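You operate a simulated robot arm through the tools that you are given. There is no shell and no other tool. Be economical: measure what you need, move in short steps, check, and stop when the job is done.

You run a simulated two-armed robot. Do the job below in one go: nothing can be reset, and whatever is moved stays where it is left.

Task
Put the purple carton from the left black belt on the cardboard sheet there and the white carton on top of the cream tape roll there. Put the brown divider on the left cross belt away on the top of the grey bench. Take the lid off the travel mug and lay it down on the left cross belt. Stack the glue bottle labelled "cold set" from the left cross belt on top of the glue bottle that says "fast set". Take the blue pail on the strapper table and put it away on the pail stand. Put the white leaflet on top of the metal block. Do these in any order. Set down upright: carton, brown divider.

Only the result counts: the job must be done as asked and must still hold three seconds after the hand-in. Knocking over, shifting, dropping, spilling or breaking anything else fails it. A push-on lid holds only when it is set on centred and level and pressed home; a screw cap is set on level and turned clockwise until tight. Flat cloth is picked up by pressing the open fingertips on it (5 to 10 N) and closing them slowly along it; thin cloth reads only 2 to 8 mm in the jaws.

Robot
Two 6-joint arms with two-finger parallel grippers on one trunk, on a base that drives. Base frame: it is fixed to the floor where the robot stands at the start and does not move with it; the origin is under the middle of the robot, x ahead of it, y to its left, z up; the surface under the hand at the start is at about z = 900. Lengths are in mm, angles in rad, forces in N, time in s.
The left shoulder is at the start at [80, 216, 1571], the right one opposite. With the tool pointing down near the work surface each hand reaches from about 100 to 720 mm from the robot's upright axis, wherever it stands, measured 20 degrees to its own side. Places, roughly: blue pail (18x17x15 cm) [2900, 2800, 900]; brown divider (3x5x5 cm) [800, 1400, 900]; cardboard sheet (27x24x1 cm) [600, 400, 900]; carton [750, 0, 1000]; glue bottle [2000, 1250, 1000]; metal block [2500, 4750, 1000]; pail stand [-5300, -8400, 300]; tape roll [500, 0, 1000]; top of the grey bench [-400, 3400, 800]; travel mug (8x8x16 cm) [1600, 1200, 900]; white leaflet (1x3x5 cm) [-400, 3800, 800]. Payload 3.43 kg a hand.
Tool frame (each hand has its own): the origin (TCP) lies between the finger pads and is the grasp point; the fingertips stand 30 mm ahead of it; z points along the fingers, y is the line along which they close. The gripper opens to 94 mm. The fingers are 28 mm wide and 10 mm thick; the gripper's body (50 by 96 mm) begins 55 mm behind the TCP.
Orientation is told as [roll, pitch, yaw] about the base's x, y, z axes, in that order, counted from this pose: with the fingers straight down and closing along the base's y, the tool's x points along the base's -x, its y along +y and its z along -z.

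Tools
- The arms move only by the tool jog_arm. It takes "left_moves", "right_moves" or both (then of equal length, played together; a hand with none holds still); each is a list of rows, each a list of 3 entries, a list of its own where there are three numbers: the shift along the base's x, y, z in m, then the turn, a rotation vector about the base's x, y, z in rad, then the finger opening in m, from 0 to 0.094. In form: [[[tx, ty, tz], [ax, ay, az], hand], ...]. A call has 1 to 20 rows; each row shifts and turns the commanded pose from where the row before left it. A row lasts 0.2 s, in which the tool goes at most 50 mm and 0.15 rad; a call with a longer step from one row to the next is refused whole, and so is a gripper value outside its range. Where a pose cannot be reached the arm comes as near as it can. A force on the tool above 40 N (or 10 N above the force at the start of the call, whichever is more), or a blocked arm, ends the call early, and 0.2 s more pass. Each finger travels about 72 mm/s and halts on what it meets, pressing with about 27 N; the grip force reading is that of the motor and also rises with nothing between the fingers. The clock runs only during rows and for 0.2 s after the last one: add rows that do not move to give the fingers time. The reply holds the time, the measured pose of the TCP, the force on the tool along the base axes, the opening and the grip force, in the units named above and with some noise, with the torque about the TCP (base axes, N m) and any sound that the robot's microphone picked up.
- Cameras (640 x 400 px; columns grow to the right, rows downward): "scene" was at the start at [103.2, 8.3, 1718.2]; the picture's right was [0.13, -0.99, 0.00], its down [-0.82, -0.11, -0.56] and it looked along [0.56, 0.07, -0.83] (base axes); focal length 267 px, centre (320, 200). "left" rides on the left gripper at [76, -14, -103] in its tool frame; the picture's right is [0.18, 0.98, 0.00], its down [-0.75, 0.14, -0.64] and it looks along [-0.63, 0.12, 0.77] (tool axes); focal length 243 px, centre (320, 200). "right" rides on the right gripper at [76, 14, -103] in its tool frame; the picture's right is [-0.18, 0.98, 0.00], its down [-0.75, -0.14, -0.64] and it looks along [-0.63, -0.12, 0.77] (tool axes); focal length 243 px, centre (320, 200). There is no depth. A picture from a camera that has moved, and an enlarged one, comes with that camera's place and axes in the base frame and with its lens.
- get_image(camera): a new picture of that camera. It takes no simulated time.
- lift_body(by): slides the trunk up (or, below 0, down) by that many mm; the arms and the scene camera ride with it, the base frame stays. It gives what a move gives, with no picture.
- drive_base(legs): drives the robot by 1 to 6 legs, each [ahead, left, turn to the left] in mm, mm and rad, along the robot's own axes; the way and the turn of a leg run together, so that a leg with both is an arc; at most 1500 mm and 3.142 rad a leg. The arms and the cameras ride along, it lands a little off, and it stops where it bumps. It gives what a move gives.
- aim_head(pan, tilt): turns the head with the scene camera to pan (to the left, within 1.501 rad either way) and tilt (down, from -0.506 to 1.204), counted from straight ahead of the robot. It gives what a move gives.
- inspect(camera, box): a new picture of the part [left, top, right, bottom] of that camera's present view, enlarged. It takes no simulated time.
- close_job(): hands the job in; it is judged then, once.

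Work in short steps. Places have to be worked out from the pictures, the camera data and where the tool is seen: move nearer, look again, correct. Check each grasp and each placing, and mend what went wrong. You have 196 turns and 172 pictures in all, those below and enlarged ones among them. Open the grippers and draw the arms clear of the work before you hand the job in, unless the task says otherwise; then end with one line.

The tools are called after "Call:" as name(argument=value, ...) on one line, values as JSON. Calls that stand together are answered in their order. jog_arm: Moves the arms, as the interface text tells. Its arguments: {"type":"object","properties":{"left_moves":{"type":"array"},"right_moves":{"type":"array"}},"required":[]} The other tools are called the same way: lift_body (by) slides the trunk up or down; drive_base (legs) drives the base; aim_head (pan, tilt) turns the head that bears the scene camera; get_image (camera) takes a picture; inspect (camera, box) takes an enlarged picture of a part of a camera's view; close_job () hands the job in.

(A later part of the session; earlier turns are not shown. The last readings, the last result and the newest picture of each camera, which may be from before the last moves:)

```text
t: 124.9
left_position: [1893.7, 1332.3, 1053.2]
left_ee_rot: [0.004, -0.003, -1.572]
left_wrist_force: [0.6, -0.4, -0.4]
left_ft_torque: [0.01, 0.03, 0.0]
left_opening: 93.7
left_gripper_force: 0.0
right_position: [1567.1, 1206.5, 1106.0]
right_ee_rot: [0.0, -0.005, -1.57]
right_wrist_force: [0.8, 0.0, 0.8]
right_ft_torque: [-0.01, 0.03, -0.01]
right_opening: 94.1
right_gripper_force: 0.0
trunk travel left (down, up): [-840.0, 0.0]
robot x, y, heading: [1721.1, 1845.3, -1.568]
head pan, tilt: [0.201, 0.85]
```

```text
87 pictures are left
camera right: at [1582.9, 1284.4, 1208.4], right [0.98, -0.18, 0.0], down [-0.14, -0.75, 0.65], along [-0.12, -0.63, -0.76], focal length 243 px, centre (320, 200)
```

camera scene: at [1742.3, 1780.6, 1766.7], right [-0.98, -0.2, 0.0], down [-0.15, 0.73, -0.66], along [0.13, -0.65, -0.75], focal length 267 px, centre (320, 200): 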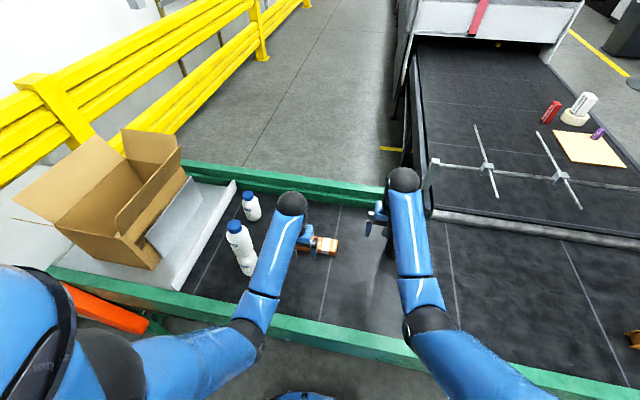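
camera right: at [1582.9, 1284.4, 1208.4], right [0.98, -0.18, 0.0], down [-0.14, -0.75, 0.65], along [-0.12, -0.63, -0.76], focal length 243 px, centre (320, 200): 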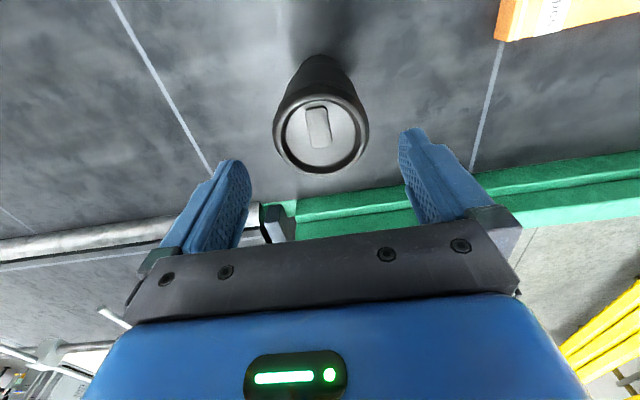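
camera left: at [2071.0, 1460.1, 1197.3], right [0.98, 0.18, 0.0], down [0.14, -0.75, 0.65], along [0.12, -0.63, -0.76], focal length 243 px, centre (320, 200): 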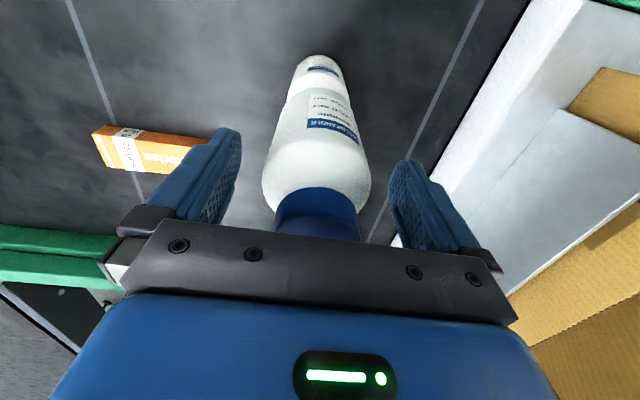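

Mug is upright at (1567,1206). Shift the base right 165 mm so the mug is central, then pitch the left hand to point forward.

Call:
drive_base(legs=[[0, -165, 0]])

Call:
jog_arm(left_moves=[[[0.01, -0.015, -0.005], [-0.14, 0, 0], 0.094], [[0.01, -0.015, -0.005], [-0.14, 0, 0], 0.094], [[0.01, -0.01, -0.005], [-0.14, 0, 0], 0.094], [[0, -0.01, -0.005], [-0.14, 0, 0], 0.094], [[0, -0.01, -0.005], [-0.14, 0, 0], 0.094], [[0, 0, -0.01], [-0.14, 0, 0], 0.094], [[0, 0, -0.01], [-0.14, 0, 0], 0.094]])

Call:
get_image(camera="scene")

```text
t: 126.3
left_position: [1731.8, 1331.2, 1052.6]
left_ee_rot: [0.002, -0.003, -1.57]
left_wrist_force: [0.4, 0.0, -0.6]
left_ft_torque: [0.02, 0.04, 0.0]
left_opening: 94.1
left_gripper_force: 0.1
right_position: [1405.7, 1207.0, 1108.5]
right_ee_rot: [-0.004, -0.006, -1.572]
right_wrist_force: [0.3, -0.3, 0.1]
right_ft_torque: [-0.01, 0.0, 0.0]
right_opening: 93.9
right_gripper_force: 0.1
trunk travel left (down, up): [-840.0, 0.0]
robot x, y, heading: [1562.2, 1845.1, -1.569]
head pan, tilt: [0.201, 0.85]
```

```text
t: 127.9
left_position: [1758.5, 1270.9, 1008.1]
left_ee_rot: [0.004, -0.985, -1.571]
left_wrist_force: [-0.7, -0.5, 0.3]
left_ft_torque: [0.02, 0.0, -0.04]
left_opening: 94.1
left_gripper_force: 0.0
right_position: [1401.5, 1208.0, 1106.9]
right_ee_rot: [0.001, -0.004, -1.571]
right_wrist_force: [-0.8, -0.9, 0.6]
right_ft_torque: [0.0, 0.03, 0.0]
right_opening: 94.0
right_gripper_force: 0.0
trunk travel left (down, up): [-840.0, 0.0]
robot x, y, heading: [1559.9, 1847.1, -1.565]
head pan, tilt: [0.201, 0.85]
```

```text
86 pictures are left
camera scene: at [1577.3, 1738.6, 1766.5], right [-0.98, -0.2, 0.0], down [-0.15, 0.74, -0.66], along [0.13, -0.65, -0.75], focal length 267 px, centre (320, 200)
```

scene: 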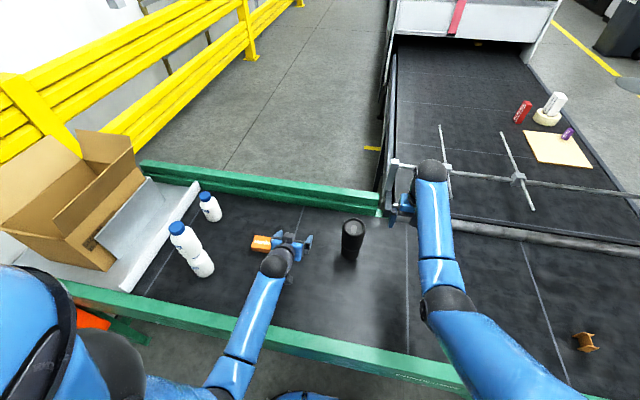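

Works. Pull the left hand back toward the robot (clear of the orange box) and pitch a bit more, then lower the trunk 80 mm.

Call:
jog_arm(left_moves=[[[-0.02, 0.03, 0], [-0.13, 0, 0], 0.094], [[-0.02, 0.03, 0], [-0.13, 0, 0], 0.094], [[-0.02, 0.03, 0], [0, 0, 0], 0.094], [[-0.02, 0.03, 0], [0, 0, 0], 0.094]])

Call:
lift_body(by=-80)

Call:
get_image(camera="left")

```text
t: 128.9
left_position: [1679.1, 1391.6, 1008.0]
left_ee_rot: [0.001, -1.244, -1.568]
left_wrist_force: [-0.3, 1.7, -0.4]
left_ft_torque: [-0.05, 0.01, -0.01]
left_opening: 93.9
left_gripper_force: 0.1
right_position: [1403.2, 1206.9, 1106.2]
right_ee_rot: [0.0, -0.004, -1.569]
right_wrist_force: [-0.1, 1.3, -1.1]
right_ft_torque: [0.01, 0.0, -0.02]
right_opening: 93.8
right_gripper_force: 0.0
trunk travel left (down, up): [-840.0, 0.0]
robot x, y, heading: [1558.2, 1846.6, -1.573]
head pan, tilt: [0.201, 0.85]
```

```text
t: 130.1
left_position: [1679.2, 1391.9, 929.2]
left_ee_rot: [0.005, -1.245, -1.57]
left_wrist_force: [-0.2, -1.4, 0.7]
left_ft_torque: [-0.02, 0.01, 0.0]
left_opening: 94.2
left_gripper_force: 0.1
right_position: [1403.0, 1206.4, 1026.2]
right_ee_rot: [-0.001, -0.007, -1.572]
right_wrist_force: [0.4, 0.6, 0.7]
right_ft_torque: [0.01, -0.01, 0.01]
right_opening: 94.1
right_gripper_force: 0.1
trunk travel left (down, up): [-760.0, 80.0]
robot x, y, heading: [1559.5, 1849.5, -1.575]
head pan, tilt: [0.201, 0.85]
```

```text
85 pictures are left
camera left: at [1665.7, 1512.9, 888.6], right [0.98, 0.06, -0.17], down [0.14, 0.37, 0.92], along [0.12, -0.93, 0.35], focal length 243 px, centre (320, 200)
```

left: 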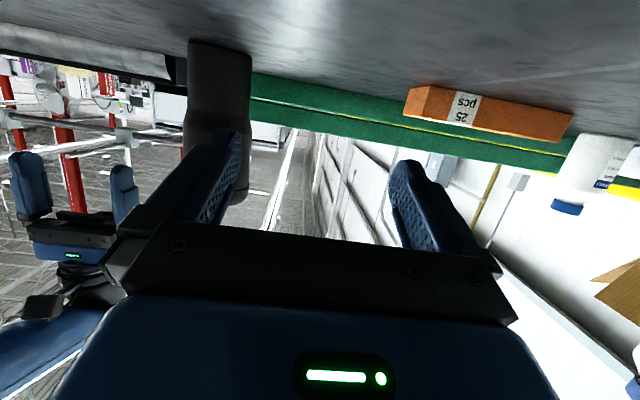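

The left camera sits under the gripper now, so keep it ≥950. Raise 25 mm and centre on the mug's x.

Call:
jog_arm(left_moves=[[[-0.03, 0, 0.025], [0, 0, 0], 0.094], [[-0.04, 0, 0], [0, 0, 0], 0.094], [[-0.041, -0.02, 0], [0, 0, 0], 0.094], [[0, -0.02, 0], [0, 0, 0], 0.094]])

Call:
get_image(camera="left")

```text
t: 131.1
left_position: [1568.6, 1352.5, 952.6]
left_ee_rot: [0.007, -1.242, -1.573]
left_wrist_force: [-0.4, 0.3, 0.4]
left_ft_torque: [0.0, 0.0, 0.0]
left_opening: 94.1
left_gripper_force: 0.0
right_position: [1403.8, 1206.6, 1026.7]
right_ee_rot: [0.002, -0.006, -1.571]
right_wrist_force: [0.0, 0.1, -0.5]
right_ft_torque: [-0.01, -0.01, -0.03]
right_opening: 93.9
right_gripper_force: 0.1
trunk travel left (down, up): [-760.0, 80.0]
robot x, y, heading: [1558.6, 1845.5, -1.571]
head pan, tilt: [0.201, 0.85]
```

```text
84 pictures are left
camera left: at [1553.7, 1473.2, 912.8], right [0.98, 0.06, -0.17], down [0.14, 0.37, 0.92], along [0.12, -0.93, 0.35], focal length 243 px, centre (320, 200)
```

left: 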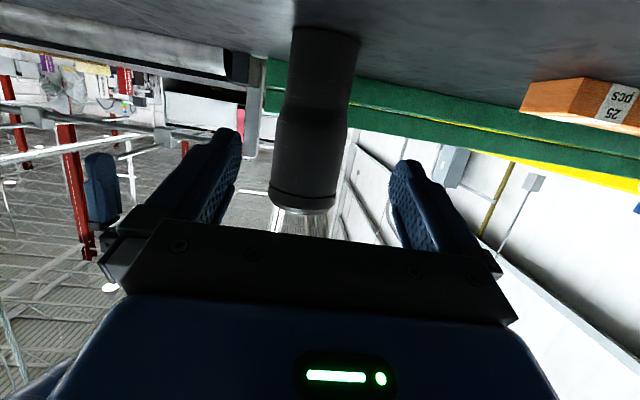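

Centred on the mug (x≈1567). Advance straight in to straddle the body.

Call:
jog_arm(left_moves=[[[-0.001, -0.03, 0], [0, 0, 0], 0.094], [[0, -0.03, 0], [0, 0, 0], 0.094], [[0, -0.03, 0], [0, 0, 0], 0.094], [[0, -0.025, 0], [0, 0, 0], 0.094], [[0, -0.02, 0], [0, 0, 0], 0.094]])

Call:
get_image(camera="left")

Call:
get_image(camera="scene")

```text
t: 132.3
left_position: [1566.6, 1215.3, 952.4]
left_ee_rot: [0.006, -1.242, -1.573]
left_wrist_force: [-0.6, 0.3, 0.0]
left_ft_torque: [-0.06, 0.01, -0.01]
left_opening: 93.7
left_gripper_force: 0.1
right_position: [1402.3, 1206.4, 1025.5]
right_ee_rot: [0.004, -0.003, -1.572]
right_wrist_force: [0.3, 0.6, 1.0]
right_ft_torque: [0.01, -0.01, -0.02]
right_opening: 94.1
right_gripper_force: 0.0
trunk travel left (down, up): [-760.0, 80.0]
robot x, y, heading: [1559.7, 1846.0, -1.572]
head pan, tilt: [0.201, 0.85]
```

```text
83 pictures are left
camera left: at [1553.3, 1336.9, 913.1], right [0.98, 0.06, -0.17], down [0.14, 0.37, 0.92], along [0.12, -0.93, 0.35], focal length 243 px, centre (320, 200)
```

left: 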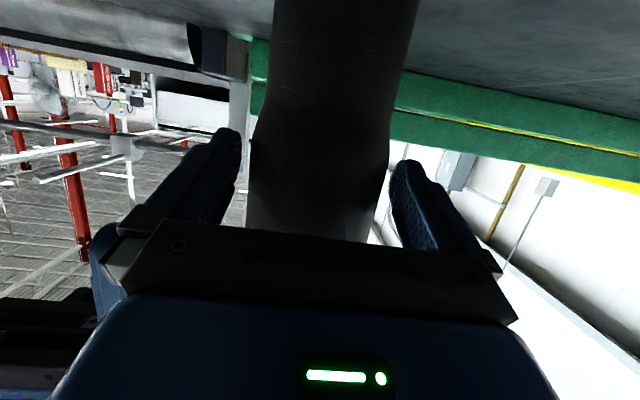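

```text
82 pictures are left
camera scene: at [1577.0, 1736.4, 1686.3], right [-0.98, -0.2, 0.0], down [-0.15, 0.74, -0.66], along [0.13, -0.65, -0.75], focal length 267 px, centre (320, 200)
```

scene: 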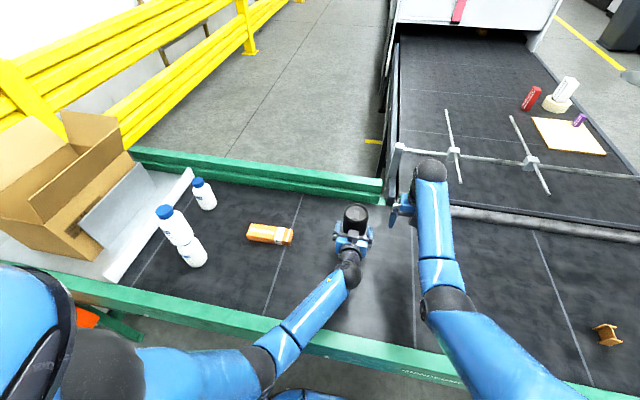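

Straddling the mug. Close the left hand on it.

Call:
jog_arm(left_moves=[[[0, 0, 0], [0, 0, 0], 0.08], [[0, 0, 0], [0, 0, 0], 0.07], [[0, 0, 0], [0, 0, 0], 0.06], [[0, 0, 0], [0, 0, 0], 0.055], [[0, 0, 0], [0, 0, 0], 0.055]])

```text
t: 133.5
left_position: [1566.2, 1217.5, 953.9]
left_ee_rot: [0.005, -1.244, -1.572]
left_wrist_force: [-2.4, -0.1, 2.5]
left_ft_torque: [0.04, -0.02, -0.01]
left_opening: 79.4
left_gripper_force: 27.1
right_position: [1403.7, 1206.6, 1026.8]
right_ee_rot: [0.001, -0.006, -1.569]
right_wrist_force: [0.2, 0.6, 0.7]
right_ft_torque: [0.0, -0.01, -0.02]
right_opening: 94.0
right_gripper_force: 0.0
trunk travel left (down, up): [-760.0, 80.0]
robot x, y, heading: [1561.1, 1846.9, -1.573]
head pan, tilt: [0.201, 0.85]
```

Held (79.4 mm). Raise the right hand and bring it over the lid.

Call:
jog_arm(right_moves=[[[0, 0, 0.025], [0, 0, 0], 0.094], [[0, 0, 0.03], [0, 0, 0], 0.094]])

```text
t: 134.1
left_position: [1567.0, 1215.9, 954.7]
left_ee_rot: [0.003, -1.245, -1.571]
left_wrist_force: [-2.1, -0.3, 1.1]
left_ft_torque: [0.0, 0.0, -0.01]
left_opening: 79.1
left_gripper_force: 27.3
right_position: [1402.2, 1200.8, 1075.2]
right_ee_rot: [0.002, -0.008, -1.57]
right_wrist_force: [-0.2, -0.1, 0.5]
right_ft_torque: [-0.02, -0.01, 0.03]
right_opening: 94.0
right_gripper_force: 0.0
right hand out of reach, approached as far as the arm can: row 2
trunk travel left (down, up): [-760.0, 80.0]
robot x, y, heading: [1562.4, 1842.6, -1.578]
head pan, tilt: [0.201, 0.85]
```

z=1075 gives 15 mm clearance over the lid. Move across in x.

Call:
jog_arm(right_moves=[[[0.04, 0, 0], [0, 0, 0], 0.094], [[0.04, 0, 0], [0, 0, 0], 0.094], [[0.045, 0.002, 0], [0, 0, 0], 0.094], [[0.04, 0.003, 0], [0, 0, 0], 0.094], [[0, 0, 0], [0, 0, 0], 0.094]])

Call:
get_image(camera="right")

```text
t: 135.3
left_position: [1566.6, 1216.5, 953.3]
left_ee_rot: [0.009, -1.243, -1.575]
left_wrist_force: [-1.0, -0.2, 2.0]
left_ft_torque: [0.0, -0.13, -0.01]
left_opening: 79.5
left_gripper_force: 27.1
right_position: [1568.5, 1204.6, 1074.6]
right_ee_rot: [0.001, -0.006, -1.571]
right_wrist_force: [-0.9, -0.4, 0.6]
right_ft_torque: [0.0, 0.0, 0.01]
right_opening: 93.9
right_gripper_force: 0.1
trunk travel left (down, up): [-760.0, 80.0]
robot x, y, heading: [1561.1, 1845.5, -1.573]
head pan, tilt: [0.201, 0.85]
```

```text
81 pictures are left
camera right: at [1584.2, 1282.5, 1177.1], right [0.98, -0.18, 0.0], down [-0.14, -0.75, 0.65], along [-0.12, -0.64, -0.76], focal length 243 px, centre (320, 200)
```

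right: 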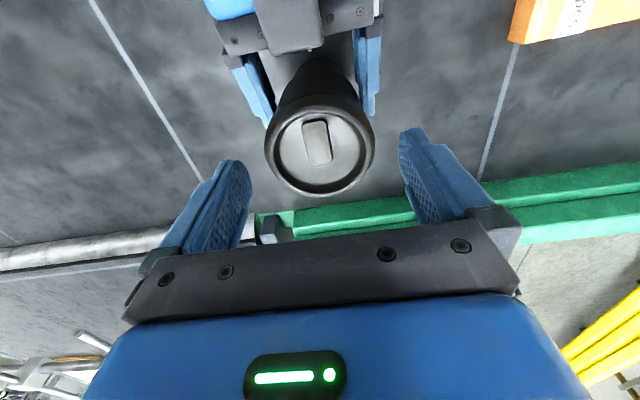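

Aligned. Descend to 1046, grip the lid, and pull up slowly.

Call:
jog_arm(right_moves=[[[0, 0.001, -0.015], [0, 0, 0], 0.094], [[0, 0, -0.013], [0, 0, 0], 0.094], [[0, 0, 0], [0, 0, 0], 0.085], [[0, 0, 0], [0, 0, 0], 0.075], [[0, 0, 0], [0, 0, 0], 0.065], [[0, 0, 0], [0, 0, 0], 0.06], [[0, 0, 0], [0, 0, 0], 0.06], [[0, 0, 0.003], [0, 0, 0], 0.06], [[0, 0, 0.003], [0, 0, 0], 0.06]])

```text
t: 137.3
left_position: [1567.1, 1216.7, 953.3]
left_ee_rot: [0.005, -1.243, -1.57]
left_wrist_force: [5.5, -2.7, 2.0]
left_ft_torque: [-0.16, 0.53, 0.12]
left_opening: 79.2
left_gripper_force: 26.8
right_position: [1568.5, 1206.0, 1055.0]
right_ee_rot: [0.002, -0.005, -1.572]
right_wrist_force: [-7.1, -0.1, 3.4]
right_ft_torque: [-0.04, 0.3, -0.1]
right_opening: 72.7
right_gripper_force: 26.7
trunk travel left (down, up): [-760.0, 80.0]
robot x, y, heading: [1558.8, 1846.3, -1.575]
head pan, tilt: [0.201, 0.85]
heard: snap
```

A snap was heard; look.

Call:
get_image(camera="right")

Call:
inspect(camera="scene", box=[300, 160, 440, 270])

```text
80 pictures are left
camera right: at [1583.4, 1284.0, 1155.8], right [0.98, -0.18, 0.0], down [-0.14, -0.75, 0.65], along [-0.12, -0.64, -0.76], focal length 243 px, centre (320, 200)
```

right: 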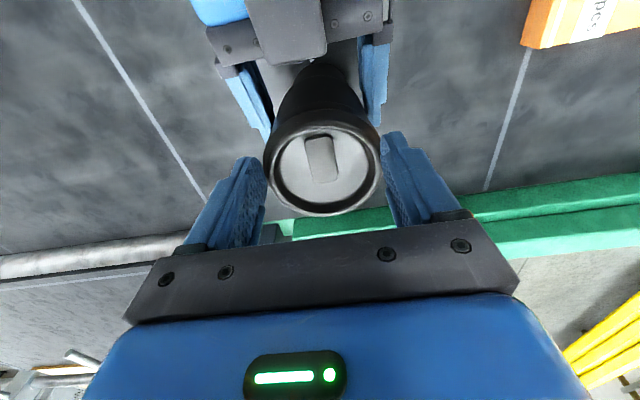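

```text
3.64 times, centred on (370, 215) of scene
camera zoom: at [1576.7, 1738.1, 1686.5], right [-0.98, -0.2, 0.0], down [-0.15, 0.74, -0.66], along [0.13, -0.65, -0.75], focal length 969 px, centre (138, 146)
```

zoom: 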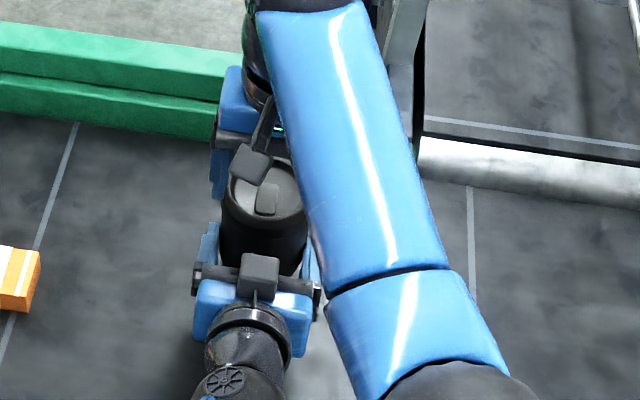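

Raise a little more and check whether the lid follows.

Call:
jog_arm(right_moves=[[[0, 0, 0.006], [0, 0, 0], 0.06], [[0, 0, 0.006], [0, 0, 0], 0.06], [[0, 0, 0.006], [0, 0, 0], 0.06]])

Call:
get_image(camera="right")

Call:
get_image(camera="left")

```text
t: 138.1
left_position: [1567.1, 1216.6, 954.0]
left_ee_rot: [0.007, -1.243, -1.573]
left_wrist_force: [5.0, -0.9, 1.7]
left_ft_torque: [0.04, -0.41, 0.08]
left_opening: 79.4
left_gripper_force: 26.2
right_position: [1570.3, 1205.9, 1071.8]
right_ee_rot: [0.002, -0.006, -1.569]
right_wrist_force: [-0.9, 0.1, 1.8]
right_ft_torque: [0.03, 0.04, -0.01]
right_opening: 60.6
right_gripper_force: 0.3
trunk travel left (down, up): [-760.0, 80.0]
robot x, y, heading: [1558.1, 1846.2, -1.565]
head pan, tilt: [0.201, 0.85]
```

```text
78 pictures are left
camera right: at [1584.8, 1284.4, 1173.3], right [0.98, -0.18, 0.0], down [-0.14, -0.75, 0.65], along [-0.12, -0.64, -0.76], focal length 243 px, centre (320, 200)
```

right: 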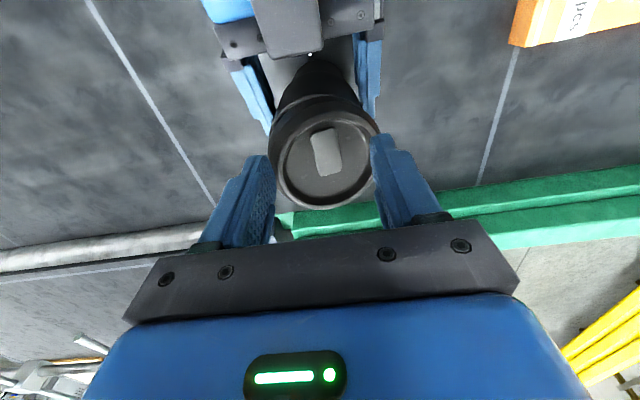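

```text
77 pictures are left
camera left: at [1553.6, 1338.4, 913.5], right [0.98, 0.06, -0.17], down [0.14, 0.37, 0.92], along [0.12, -0.93, 0.35], focal length 243 px, centre (320, 200)
```

left: 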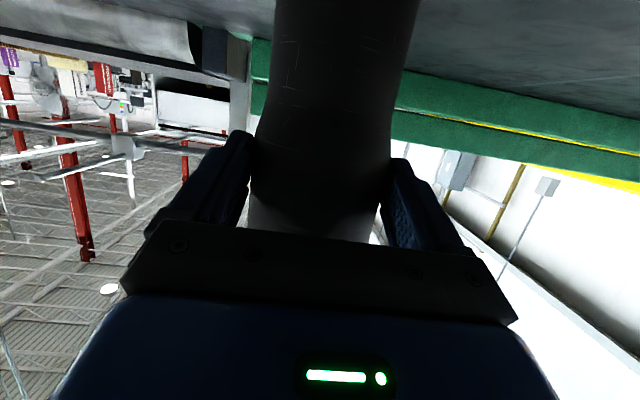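

The lid popped loose (snap) but slipped from the fingertips and rests on the mug. Open, inspect closely.

Call:
jog_arm(right_moves=[[[0, 0, 0.004], [0, 0, 0], 0.08], [[0, 0, 0], [0, 0, 0], 0.094], [[0, 0, 0], [0, 0, 0], 0.094]])

Call:
inspect(camera="right", box=[240, 60, 400, 220])

Call:
inspect(camera="scene", box=[330, 180, 400, 250])

```text
t: 138.9
left_position: [1567.0, 1217.0, 953.5]
left_ee_rot: [0.001, -1.242, -1.569]
left_wrist_force: [0.0, 2.0, -0.1]
left_ft_torque: [0.22, -0.16, 0.08]
left_opening: 79.2
left_gripper_force: 27.0
right_position: [1569.1, 1207.5, 1075.2]
right_ee_rot: [0.0, -0.005, -1.571]
right_wrist_force: [-0.4, 0.1, 0.4]
right_ft_torque: [-0.01, 0.05, 0.0]
right_opening: 94.1
right_gripper_force: 0.1
trunk travel left (down, up): [-760.0, 80.0]
robot x, y, heading: [1560.9, 1846.2, -1.571]
head pan, tilt: [0.201, 0.85]
```

```text
2.50 times, centred on (320, 140) of right
camera zoom: at [1583.9, 1284.2, 1177.1], right [0.98, -0.18, 0.0], down [-0.14, -0.75, 0.65], along [-0.12, -0.64, -0.76], focal length 606 px, centre (320, 350)
```

zoom: 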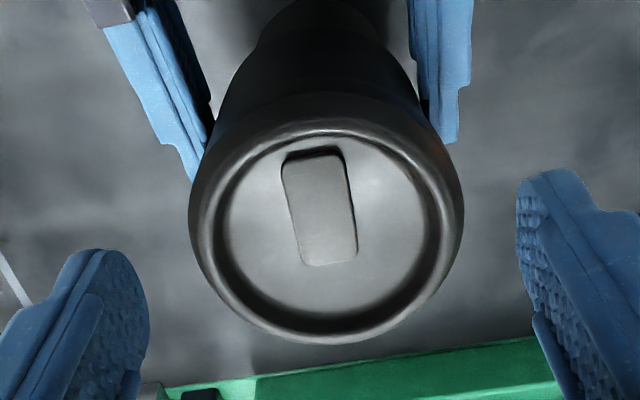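

```text
5.71 times, centred on (365, 215) of scene
camera zoom: at [1577.8, 1738.0, 1686.4], right [-0.98, -0.2, 0.0], down [-0.15, 0.74, -0.66], along [0.13, -0.65, -0.75], focal length 1523 px, centre (63, 114)
```

zoom: 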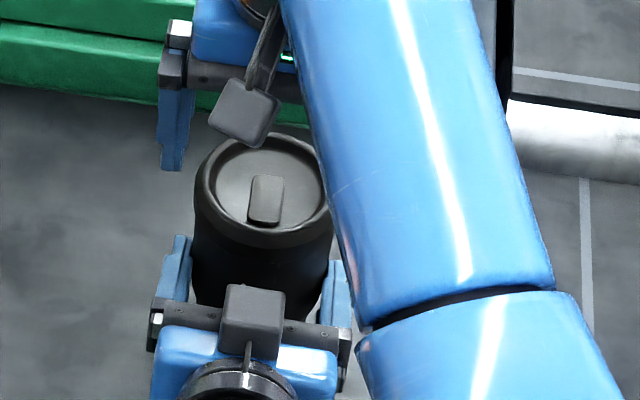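

The seam is near z≈1000, so the lid wall is ~30 mm. Regrip deeper (TCP 1036) and lift.

Call:
jog_arm(right_moves=[[[0, -0.002, -0.02], [0, 0, 0], 0.094], [[0, 0, -0.019], [0, 0, 0], 0.094], [[0, 0, 0], [0, 0, 0], 0.085], [[0, 0, 0], [0, 0, 0], 0.075], [[0, 0, 0], [0, 0, 0], 0.065], [[0, 0, 0], [0, 0, 0], 0.06], [[0, 0, 0], [0, 0, 0], 0.06]])

Call:
jog_arm(right_moves=[[[0, 0, 0.003], [0, 0, 0], 0.06], [[0, 0, 0.003], [0, 0, 0], 0.06], [[0, 0, 0.003], [0, 0, 0], 0.06], [[0, 0, 0.003], [0, 0, 0], 0.06]])

Call:
get_image(camera="right")

```text
t: 140.5
left_position: [1566.9, 1216.1, 953.5]
left_ee_rot: [0.005, -1.244, -1.571]
left_wrist_force: [-0.1, 0.0, -0.9]
left_ft_torque: [0.03, 0.02, -0.03]
left_opening: 79.1
left_gripper_force: 26.7
right_position: [1568.1, 1205.0, 1035.5]
right_ee_rot: [0.001, -0.005, -1.572]
right_wrist_force: [0.9, 0.2, -0.4]
right_ft_torque: [-0.01, 0.0, -0.03]
right_opening: 80.7
right_gripper_force: 26.9
trunk travel left (down, up): [-760.0, 80.0]
robot x, y, heading: [1560.2, 1846.6, -1.572]
head pan, tilt: [0.201, 0.85]
```

```text
t: 141.5
left_position: [1566.1, 1216.3, 953.6]
left_ee_rot: [0.004, -1.242, -1.571]
left_wrist_force: [-0.5, -1.3, 0.7]
left_ft_torque: [0.07, -0.01, 0.0]
left_opening: 79.4
left_gripper_force: 26.8
right_position: [1569.0, 1204.1, 1049.3]
right_ee_rot: [0.001, -0.006, -1.571]
right_wrist_force: [-0.6, -0.6, -0.3]
right_ft_torque: [0.02, 0.01, 0.01]
right_opening: 80.7
right_gripper_force: 27.7
trunk travel left (down, up): [-760.0, 80.0]
robot x, y, heading: [1562.8, 1845.3, -1.571]
head pan, tilt: [0.201, 0.85]
```

```text
74 pictures are left
camera right: at [1583.7, 1281.8, 1150.4], right [0.98, -0.18, 0.0], down [-0.14, -0.75, 0.65], along [-0.12, -0.63, -0.76], focal length 243 px, centre (320, 200)
```

right: 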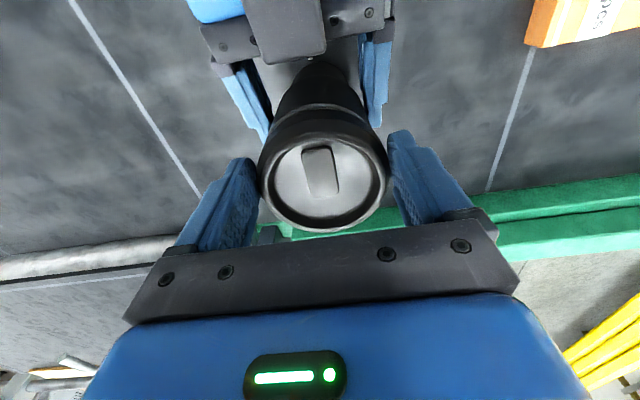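

Lid comes up freely at 80.7 mm. Raise further.

Call:
jog_arm(right_moves=[[[0, 0, 0.015], [0, 0, 0], 0.06], [[0, 0, 0.015], [0, 0, 0], 0.06], [[0, -0.005, 0.01], [0, 0, 0], 0.06]])

Call:
get_image(camera="right")

Call:
inspect(camera="scene", box=[330, 160, 420, 250])

```text
t: 142.3
left_position: [1566.9, 1215.9, 953.0]
left_ee_rot: [0.006, -1.243, -1.569]
left_wrist_force: [-0.1, 0.2, -0.3]
left_ft_torque: [0.03, -0.02, 0.02]
left_opening: 79.5
left_gripper_force: 27.7
right_position: [1569.5, 1200.1, 1088.5]
right_ee_rot: [-0.001, -0.002, -1.572]
right_wrist_force: [0.1, -0.8, -0.4]
right_ft_torque: [0.0, -0.02, -0.02]
right_opening: 80.5
right_gripper_force: 26.9
trunk travel left (down, up): [-760.0, 80.0]
robot x, y, heading: [1558.6, 1846.5, -1.575]
head pan, tilt: [0.201, 0.85]
```

```text
73 pictures are left
camera right: at [1583.8, 1276.7, 1190.4], right [0.98, -0.18, 0.0], down [-0.14, -0.75, 0.65], along [-0.12, -0.63, -0.76], focal length 243 px, centre (320, 200)
```

right: 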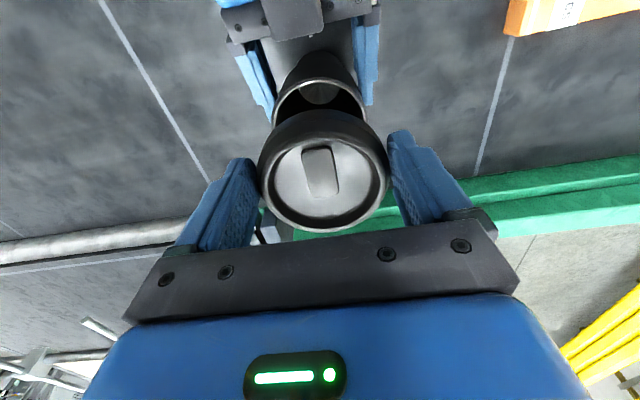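

```text
4.44 times, centred on (375, 205) of scene
camera zoom: at [1577.7, 1737.3, 1686.4], right [-0.98, -0.2, 0.0], down [-0.15, 0.74, -0.66], along [0.13, -0.65, -0.75], focal length 1185 px, centre (76, 178)
```

zoom: 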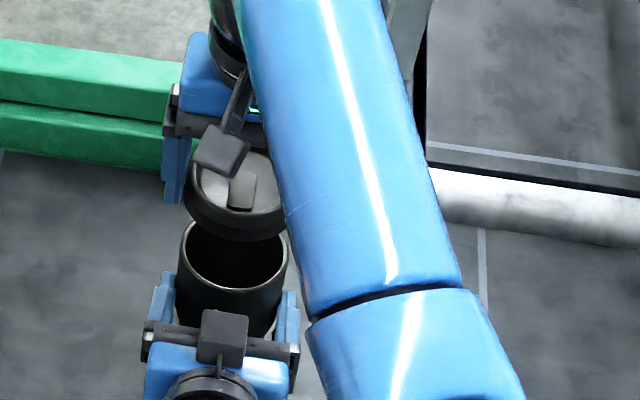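

Lid is off. Carry it to the right and lower toward the belt near (1400,1200).

Call:
jog_arm(right_moves=[[[-0.04, 0, 0], [0, 0, 0], 0.06], [[-0.045, 0, 0], [0, 0, 0], 0.06], [[-0.045, 0, 0], [0, 0, 0], 0.06], [[-0.03, 0, -0.025], [0, 0, 0], 0.06], [[0, 0, -0.045], [0, 0, 0], 0.06], [[0, 0, -0.04], [0, 0, 0], 0.06], [[0, 0, -0.02], [0, 0, 0], 0.06]])

Call:
get_image(camera="right")

```text
t: 143.9
left_position: [1567.9, 1217.6, 951.9]
left_ee_rot: [0.005, -1.244, -1.572]
left_wrist_force: [0.1, 0.2, -0.2]
left_ft_torque: [0.06, 0.04, -0.03]
left_opening: 79.0
left_gripper_force: 27.4
right_position: [1408.7, 1197.2, 955.0]
right_ee_rot: [0.001, -0.006, -1.57]
right_wrist_force: [0.5, -0.3, 0.7]
right_ft_torque: [-0.01, 0.01, -0.03]
right_opening: 81.0
right_gripper_force: 26.9
right hand out of reach, approached as far as the arm can: row 3
trunk travel left (down, up): [-760.0, 80.0]
robot x, y, heading: [1557.6, 1845.1, -1.57]
head pan, tilt: [0.201, 0.85]
```

```text
71 pictures are left
camera right: at [1424.4, 1274.6, 1057.8], right [0.98, -0.18, 0.0], down [-0.14, -0.75, 0.65], along [-0.12, -0.63, -0.76], focal length 243 px, centre (320, 200)
```

right: 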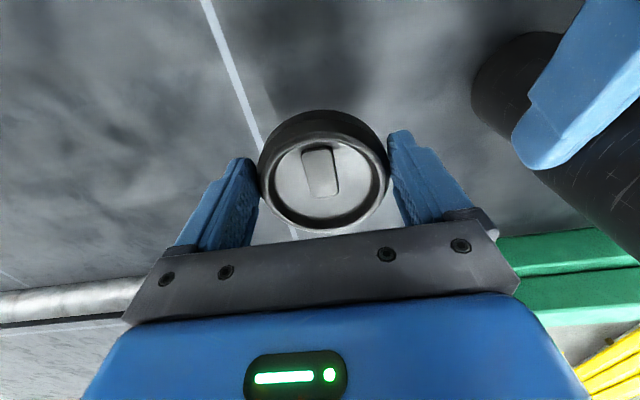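

Free belt below. Lower in small steps until contact.

Call:
jog_arm(right_moves=[[[0, 0, -0.015], [0, 0, 0], 0.06], [[0, 0, -0.01], [0, 0, 0], 0.06], [[0, 0, -0.005], [0, 0, 0], 0.06], [[0, 0, -0.004], [0, 0, 0], 0.06], [[0, 0, -0.003], [0, 0, 0], 0.06]])

```text
t: 145.1
left_position: [1567.6, 1215.3, 952.2]
left_ee_rot: [0.006, -1.242, -1.569]
left_wrist_force: [0.4, 0.1, -0.3]
left_ft_torque: [0.07, 0.0, -0.01]
left_opening: 79.3
left_gripper_force: 27.2
right_position: [1410.4, 1197.2, 918.8]
right_ee_rot: [0.003, -0.005, -1.572]
right_wrist_force: [0.0, -0.5, -1.5]
right_ft_torque: [0.03, -0.02, -0.02]
right_opening: 80.8
right_gripper_force: 27.1
trunk travel left (down, up): [-760.0, 80.0]
robot x, y, heading: [1557.7, 1847.0, -1.574]
head pan, tilt: [0.201, 0.85]
```

Call:
jog_arm(right_moves=[[[0, 0, -0.003], [0, 0, 0], 0.06], [[0, 0, -0.003], [0, 0, 0], 0.06], [[0, 0, -0.003], [0, 0, 0], 0.06]])

```text
t: 145.9
left_position: [1567.8, 1217.0, 952.8]
left_ee_rot: [0.004, -1.242, -1.57]
left_wrist_force: [0.2, 0.1, 0.0]
left_ft_torque: [0.04, 0.04, -0.02]
left_opening: 79.2
left_gripper_force: 27.6
right_position: [1409.7, 1196.8, 909.2]
right_ee_rot: [0.001, -0.006, -1.572]
right_wrist_force: [0.3, 0.0, -0.3]
right_ft_torque: [0.0, -0.01, 0.0]
right_opening: 81.0
right_gripper_force: 27.1
trunk travel left (down, up): [-760.0, 80.0]
robot x, y, heading: [1558.9, 1845.2, -1.574]
head pan, tilt: [0.201, 0.85]
```

No contact yet; continue in 2 mm steps.

Call:
jog_arm(right_moves=[[[0, 0, -0.002], [0, 0, 0], 0.06], [[0, 0, -0.002], [0, 0, 0], 0.06], [[0, 0, -0.002], [0, 0, 0], 0.06], [[0, 0, 0], [0, 0, 0], 0.06]])

Call:
get_image(camera="right")

```text
t: 146.9
left_position: [1566.1, 1215.9, 952.8]
left_ee_rot: [0.005, -1.242, -1.571]
left_wrist_force: [-0.2, 0.3, 0.3]
left_ft_torque: [0.08, 0.0, -0.01]
left_opening: 79.1
left_gripper_force: 27.3
right_position: [1408.8, 1197.5, 905.5]
right_ee_rot: [0.003, -0.006, -1.569]
right_wrist_force: [-0.1, -0.2, -0.6]
right_ft_torque: [0.05, 0.0, -0.01]
right_opening: 80.9
right_gripper_force: 27.3
trunk travel left (down, up): [-760.0, 80.0]
robot x, y, heading: [1558.5, 1847.9, -1.571]
head pan, tilt: [0.201, 0.85]
```

```text
70 pictures are left
camera right: at [1424.2, 1274.3, 1006.0], right [0.98, -0.18, 0.0], down [-0.14, -0.75, 0.65], along [-0.12, -0.63, -0.76], focal length 243 px, centre (320, 200)
```

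right: 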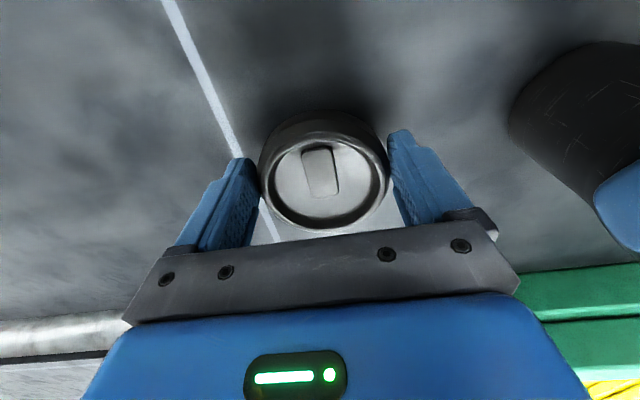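

Call:
jog_arm(right_moves=[[[0, 0, -0.002], [0, 0, 0], 0.06], [[0, 0, -0.002], [0, 0, 0], 0.06], [[0, 0, -0.002], [0, 0, 0], 0.06], [[0, 0, -0.002], [0, 0, 0], 0.06], [[0, 0, 0], [0, 0, 0], 0.06]])

```text
t: 148.1
left_position: [1567.1, 1216.1, 952.6]
left_ee_rot: [0.005, -1.242, -1.572]
left_wrist_force: [0.0, 0.0, -0.7]
left_ft_torque: [0.03, -0.04, -0.01]
left_opening: 79.0
left_gripper_force: 27.1
right_position: [1408.7, 1196.7, 896.1]
right_ee_rot: [0.003, -0.006, -1.571]
right_wrist_force: [-0.1, 0.0, -0.8]
right_ft_torque: [0.0, 0.03, 0.04]
right_opening: 81.0
right_gripper_force: 27.3
trunk travel left (down, up): [-760.0, 80.0]
robot x, y, heading: [1557.8, 1845.2, -1.571]
head pan, tilt: [0.201, 0.85]
```

Call:
jog_arm(right_moves=[[[0, 0, -0.002], [0, 0, 0], 0.06], [[0, 0, -0.002], [0, 0, 0], 0.06], [[0, 0, -0.002], [0, 0, 0], 0.06], [[0, 0, -0.002], [0, 0, 0], 0.06], [[0, 0, -0.002], [0, 0, 0], 0.06], [[0, 0, -0.002], [0, 0, 0], 0.06], [[0, 0, 0], [0, 0, 0], 0.06]])

```text
t: 149.7
left_position: [1566.9, 1218.1, 955.1]
left_ee_rot: [0.004, -1.246, -1.568]
left_wrist_force: [-0.1, 0.9, -1.6]
left_ft_torque: [0.07, 0.02, 0.0]
left_opening: 79.4
left_gripper_force: 27.0
right_position: [1411.0, 1197.8, 886.7]
right_ee_rot: [0.0, -0.012, -1.57]
right_wrist_force: [-3.7, -2.7, 29.6]
right_ft_torque: [-0.47, 0.23, -0.08]
right_opening: 81.2
right_gripper_force: 27.4
trunk travel left (down, up): [-760.0, 80.0]
robot x, y, heading: [1561.5, 1847.7, -1.573]
head pan, tilt: [0.201, 0.85]
```

Contact at 887. Ease 2 mm, open, rise.

Call:
jog_arm(right_moves=[[[0, 0, 0.002], [0, 0, 0], 0.06], [[0, 0, 0], [0, 0, 0], 0.08], [[0, 0, 0], [0, 0, 0], 0.094], [[0, 0, 0], [0, 0, 0], 0.094], [[0, 0, 0.03], [0, 0, 0], 0.094], [[0, 0, 0.04], [0, 0, 0], 0.094], [[0, 0, 0.04], [0, 0, 0], 0.094]])

Call:
get_image(camera="right")

```text
t: 151.3
left_position: [1567.5, 1217.6, 952.8]
left_ee_rot: [0.005, -1.242, -1.571]
left_wrist_force: [0.6, -0.8, -2.4]
left_ft_torque: [0.09, -0.02, 0.0]
left_opening: 79.0
left_gripper_force: 26.8
right_position: [1408.7, 1197.8, 997.3]
right_ee_rot: [-0.001, -0.003, -1.571]
right_wrist_force: [0.8, 0.3, 0.0]
right_ft_torque: [-0.01, -0.01, -0.02]
right_opening: 94.3
right_gripper_force: 0.1
trunk travel left (down, up): [-760.0, 80.0]
robot x, y, heading: [1557.9, 1845.8, -1.57]
head pan, tilt: [0.201, 0.85]
```

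```text
69 pictures are left
camera right: at [1423.9, 1274.7, 1098.1], right [0.98, -0.18, 0.0], down [-0.14, -0.75, 0.64], along [-0.12, -0.63, -0.76], focal length 243 px, centre (320, 200)
```

right: 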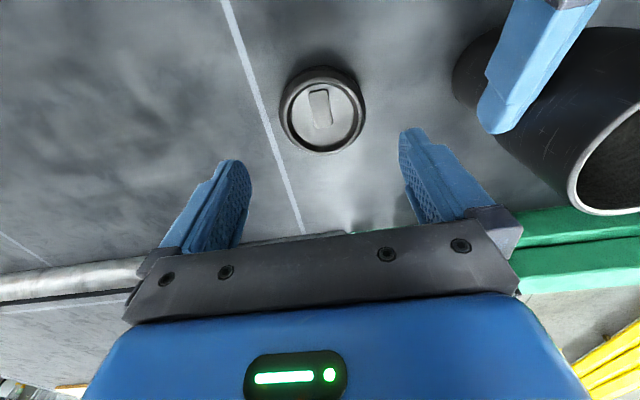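

Lid lies flat. Now release the mug with the left hand and withdraw straight back.

Call:
jog_arm(left_moves=[[[0, 0, 0], [0, 0, 0], 0.085], [[0, 0, 0], [0, 0, 0], 0.094], [[0, 0, 0], [0, 0, 0], 0.094], [[0, 0.03, 0], [0, 0, 0], 0.094], [[0, 0.03, 0], [0, 0, 0], 0.094], [[0, 0.03, 0], [0, 0, 0], 0.094], [[0, 0.03, 0], [0, 0, 0], 0.094], [[0, 0.02, 0.01], [0, 0, 0], 0.094]])

Call:
get_image(camera="scene")

```text
t: 153.1
left_position: [1567.9, 1357.0, 963.9]
left_ee_rot: [0.002, -1.243, -1.569]
left_wrist_force: [0.1, -0.6, -0.7]
left_ft_torque: [0.01, -0.02, 0.05]
left_opening: 93.8
left_gripper_force: 0.1
right_position: [1409.3, 1198.1, 996.4]
right_ee_rot: [0.0, -0.006, -1.569]
right_wrist_force: [0.2, 0.8, 0.0]
right_ft_torque: [-0.01, 0.0, 0.01]
right_opening: 93.9
right_gripper_force: 0.1
trunk travel left (down, up): [-760.0, 80.0]
robot x, y, heading: [1561.3, 1851.4, -1.568]
head pan, tilt: [0.201, 0.85]
```

```text
68 pictures are left
camera scene: at [1578.0, 1738.9, 1686.5], right [-0.98, -0.2, 0.0], down [-0.15, 0.74, -0.66], along [0.13, -0.65, -0.75], focal length 267 px, centre (320, 200)
```

scene: 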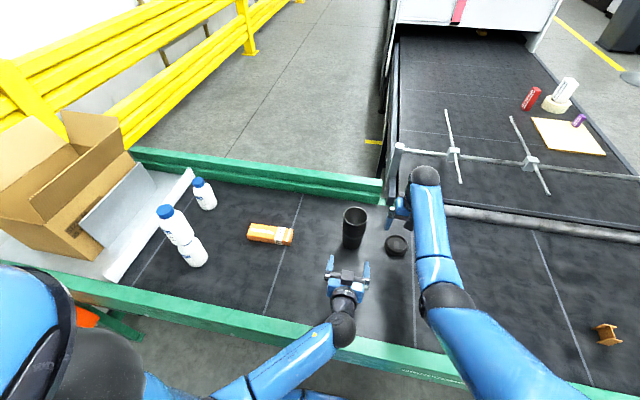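

Mug stands open, lid beside it. Raise the trunk, back off, and un-pitch the left hand.

Call:
lift_body(by=80)

Call:
drive_base(legs=[[-300, 0, 0], [0, -700, 0]])

Call:
jog_arm(left_moves=[[[0.015, 0, 0], [0.14, 0, 0], 0.094], [[0.015, 0, 0], [0.14, 0, 0], 0.094], [[0.015, 0, 0], [0.14, 0, 0], 0.094], [[0.015, 0, 0], [0.14, 0, 0], 0.094], [[0.015, 0, 0], [0.14, 0, 0], 0.094], [[0.015, 0, 0], [0.14, 0, 0], 0.094], [[0.015, 0, 0], [0.14, 0, 0], 0.094], [[0.015, 0, 0], [0.14, 0, 0], 0.094], [[0.015, 0, 0], [0.122, 0, 0], 0.094]])

Call:
aim_head(pan=-0.1, tilt=0.85)

Call:
get_image(camera="scene")

```text
t: 154.3
left_position: [1567.4, 1357.0, 1042.4]
left_ee_rot: [0.004, -1.244, -1.57]
left_wrist_force: [-0.6, 0.1, 0.1]
left_ft_torque: [-0.01, -0.01, -0.01]
left_opening: 93.9
left_gripper_force: 0.0
right_position: [1408.8, 1196.6, 1076.7]
right_ee_rot: [0.0, -0.004, -1.571]
right_wrist_force: [0.6, 0.2, 0.1]
right_ft_torque: [-0.01, -0.03, 0.04]
right_opening: 93.9
right_gripper_force: 0.2
trunk travel left (down, up): [-840.0, 0.0]
robot x, y, heading: [1561.6, 1848.5, -1.564]
head pan, tilt: [0.201, 0.85]
```

```text
t: 159.8
left_position: [876.7, 1659.0, 1044.6]
left_ee_rot: [0.0, -1.243, -1.56]
left_wrist_force: [0.4, -0.5, -0.6]
left_ft_torque: [0.0, -0.01, -0.03]
left_opening: 94.1
left_gripper_force: 0.0
right_position: [718.7, 1498.0, 1076.9]
right_ee_rot: [0.0, -0.004, -1.565]
right_wrist_force: [-0.5, -1.0, 0.6]
right_ft_torque: [0.04, 0.02, 0.02]
right_opening: 93.8
right_gripper_force: 0.1
trunk travel left (down, up): [-840.0, 0.0]
robot x, y, heading: [864.9, 2143.9, -1.567]
head pan, tilt: [0.201, 0.85]
```

```text
t: 161.8
left_position: [1011.6, 1657.0, 1043.3]
left_ee_rot: [0.007, 0.001, -1.569]
left_wrist_force: [0.5, 0.6, 0.5]
left_ft_torque: [0.0, -0.01, 0.02]
left_opening: 94.0
left_gripper_force: 0.2
right_position: [719.1, 1496.5, 1076.4]
right_ee_rot: [0.0, -0.003, -1.565]
right_wrist_force: [-0.1, 0.3, 0.3]
right_ft_torque: [0.0, 0.0, 0.0]
right_opening: 94.2
right_gripper_force: 0.1
trunk travel left (down, up): [-840.0, 0.0]
robot x, y, heading: [866.2, 2145.3, -1.562]
head pan, tilt: [0.201, 0.85]
```

```text
t: 162.6
left_position: [1011.1, 1656.9, 1043.6]
left_ee_rot: [0.009, -0.001, -1.568]
left_wrist_force: [0.8, 0.5, -0.6]
left_ft_torque: [-0.01, 0.04, -0.02]
left_opening: 94.1
left_gripper_force: 0.1
right_position: [718.8, 1497.4, 1077.4]
right_ee_rot: [0.0, -0.005, -1.568]
right_wrist_force: [-0.6, -0.4, -0.4]
right_ft_torque: [-0.01, 0.02, 0.01]
right_opening: 94.2
right_gripper_force: 0.1
trunk travel left (down, up): [-840.0, 0.0]
robot x, y, heading: [867.8, 2148.6, -1.567]
head pan, tilt: [-0.099, 0.85]
```

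```text
67 pictures are left
camera scene: at [861.0, 2037.2, 1766.4], right [-1.0, 0.09, 0.0], down [0.07, 0.75, -0.66], along [-0.06, -0.66, -0.75], focal length 267 px, centre (320, 200)
```

scene: 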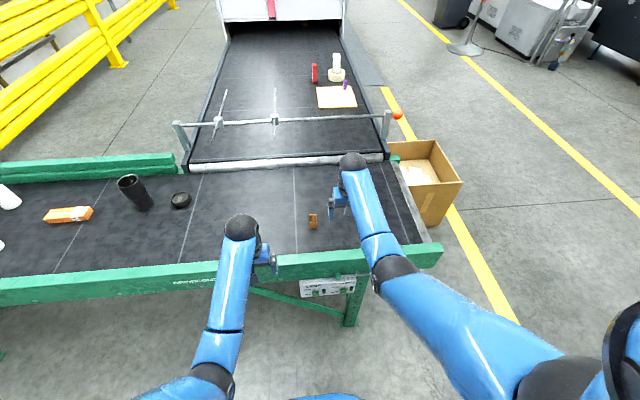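

Divider ≈(833,1373). Drive closer and move the right hand over it.

Call:
drive_base(legs=[[150, 90, 0]])

Call:
jog_arm(right_moves=[[[0.01, 0.02, 0], [0, 0, 0], 0.094], [[0.01, 0.005, -0.01], [0, 0, 0], 0.094]])

Call:
get_image(camera="right")

```text
t: 164.0
left_position: [1097.5, 1510.2, 1044.7]
left_ee_rot: [0.01, -0.002, -1.57]
left_wrist_force: [0.7, 0.5, 1.2]
left_ft_torque: [-0.04, -0.04, -0.02]
left_opening: 94.0
left_gripper_force: 0.1
right_position: [805.6, 1350.2, 1078.5]
right_ee_rot: [0.002, -0.006, -1.568]
right_wrist_force: [0.5, 0.8, 0.3]
right_ft_torque: [-0.03, -0.01, 0.0]
right_opening: 94.0
right_gripper_force: 0.0
trunk travel left (down, up): [-840.0, 0.0]
robot x, y, heading: [953.9, 1999.6, -1.565]
head pan, tilt: [-0.099, 0.85]
```

```text
t: 164.6
left_position: [1099.2, 1509.1, 1044.3]
left_ee_rot: [0.011, -0.006, -1.57]
left_wrist_force: [0.1, 1.0, -0.1]
left_ft_torque: [0.01, -0.02, -0.01]
left_opening: 94.0
left_gripper_force: 0.0
right_position: [827.1, 1375.2, 1067.2]
right_ee_rot: [0.003, -0.008, -1.568]
right_wrist_force: [-0.1, -0.1, 0.1]
right_ft_torque: [0.01, -0.01, -0.05]
right_opening: 94.2
right_gripper_force: 0.1
trunk travel left (down, up): [-840.0, 0.0]
robot x, y, heading: [955.2, 1995.0, -1.57]
head pan, tilt: [-0.099, 0.85]
```

```text
66 pictures are left
camera right: at [841.6, 1452.2, 1168.9], right [0.98, -0.18, 0.0], down [-0.14, -0.75, 0.65], along [-0.12, -0.64, -0.76], focal length 243 px, centre (320, 200)
```

right: 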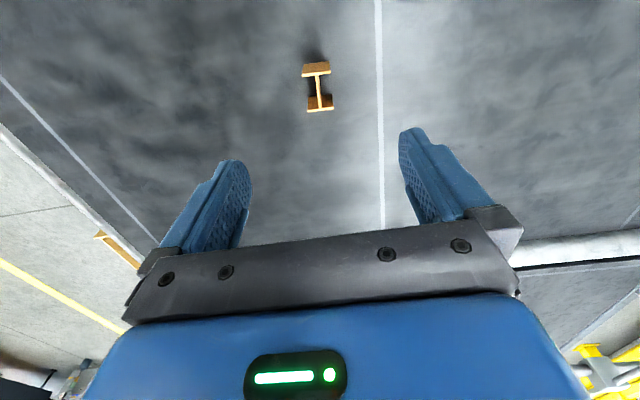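

Call:
inspect(camera="right", box=[280, 40, 360, 130])

```text
4.44 times, centred on (320, 85) of right
camera zoom: at [841.6, 1452.2, 1168.9], right [0.98, -0.18, 0.0], down [-0.14, -0.75, 0.65], along [-0.12, -0.64, -0.76], focal length 1078 px, centre (320, 711)
```

zoom: 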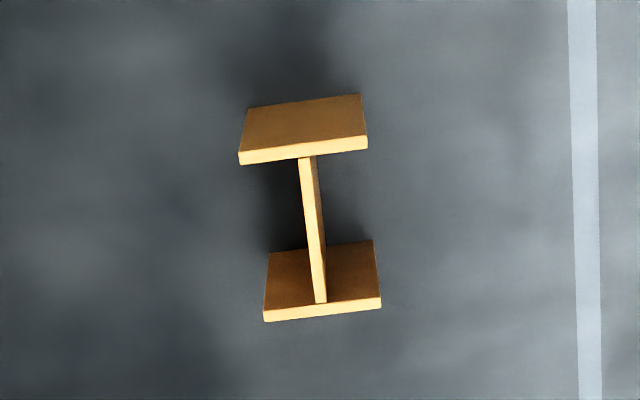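

It's an H-profile standing ~45 mm tall, centre ≈(825.5,1374.5). Grip across the outer flange faces: rotate the right hand by 90°.

Call:
jog_arm(right_moves=[[[0, 0, 0], [0, 0, 0.143], 0.094], [[0, 0, 0], [0, 0, 0.143], 0.094], [[0, 0, 0], [0, 0, 0.143], 0.094], [[0, 0, 0], [0, 0, 0.143], 0.094], [[0, 0, 0], [0, 0, 0.143], 0.094], [[0, 0, 0], [0, 0, 0.143], 0.094], [[0, 0, 0], [0, 0, 0.143], 0.094], [[0, 0, 0], [0, 0, 0.143], 0.094], [[0, 0, 0], [0, 0, 0.143], 0.094], [[0, 0, 0], [0, 0, 0.143], 0.094], [[0, 0, 0], [0, 0, 0.14], 0.094], [[0, 0, 0], [0, 0, 0], 0.094]])

Call:
get_image(camera="right")

```text
t: 167.2
left_position: [1099.3, 1507.1, 1042.7]
left_ee_rot: [0.008, -0.003, -1.572]
left_wrist_force: [0.6, -0.5, 1.0]
left_ft_torque: [-0.03, 0.01, -0.02]
left_opening: 93.7
left_gripper_force: 0.1
right_position: [828.1, 1372.0, 1067.7]
right_ee_rot: [0.003, -0.004, 0.006]
right_wrist_force: [0.0, 0.4, 0.4]
right_ft_torque: [0.0, 0.02, -0.03]
right_opening: 94.1
right_gripper_force: 0.1
trunk travel left (down, up): [-840.0, 0.0]
robot x, y, heading: [954.4, 1995.6, -1.567]
head pan, tilt: [-0.099, 0.85]
```

```text
64 pictures are left
camera right: at [752.0, 1387.2, 1168.0], right [0.18, 0.98, 0.0], down [0.75, -0.14, 0.65], along [0.64, -0.11, -0.76], focal length 243 px, centre (320, 200)
```

right: 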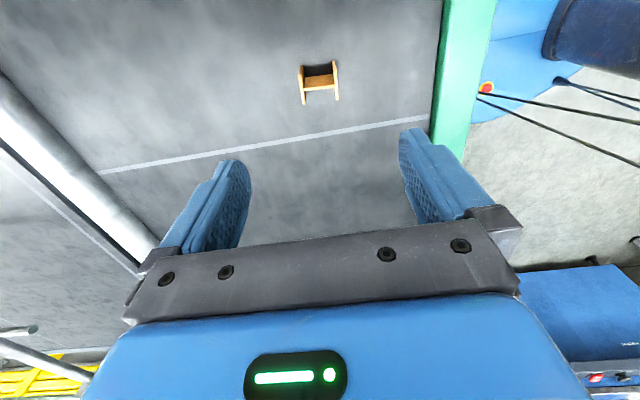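

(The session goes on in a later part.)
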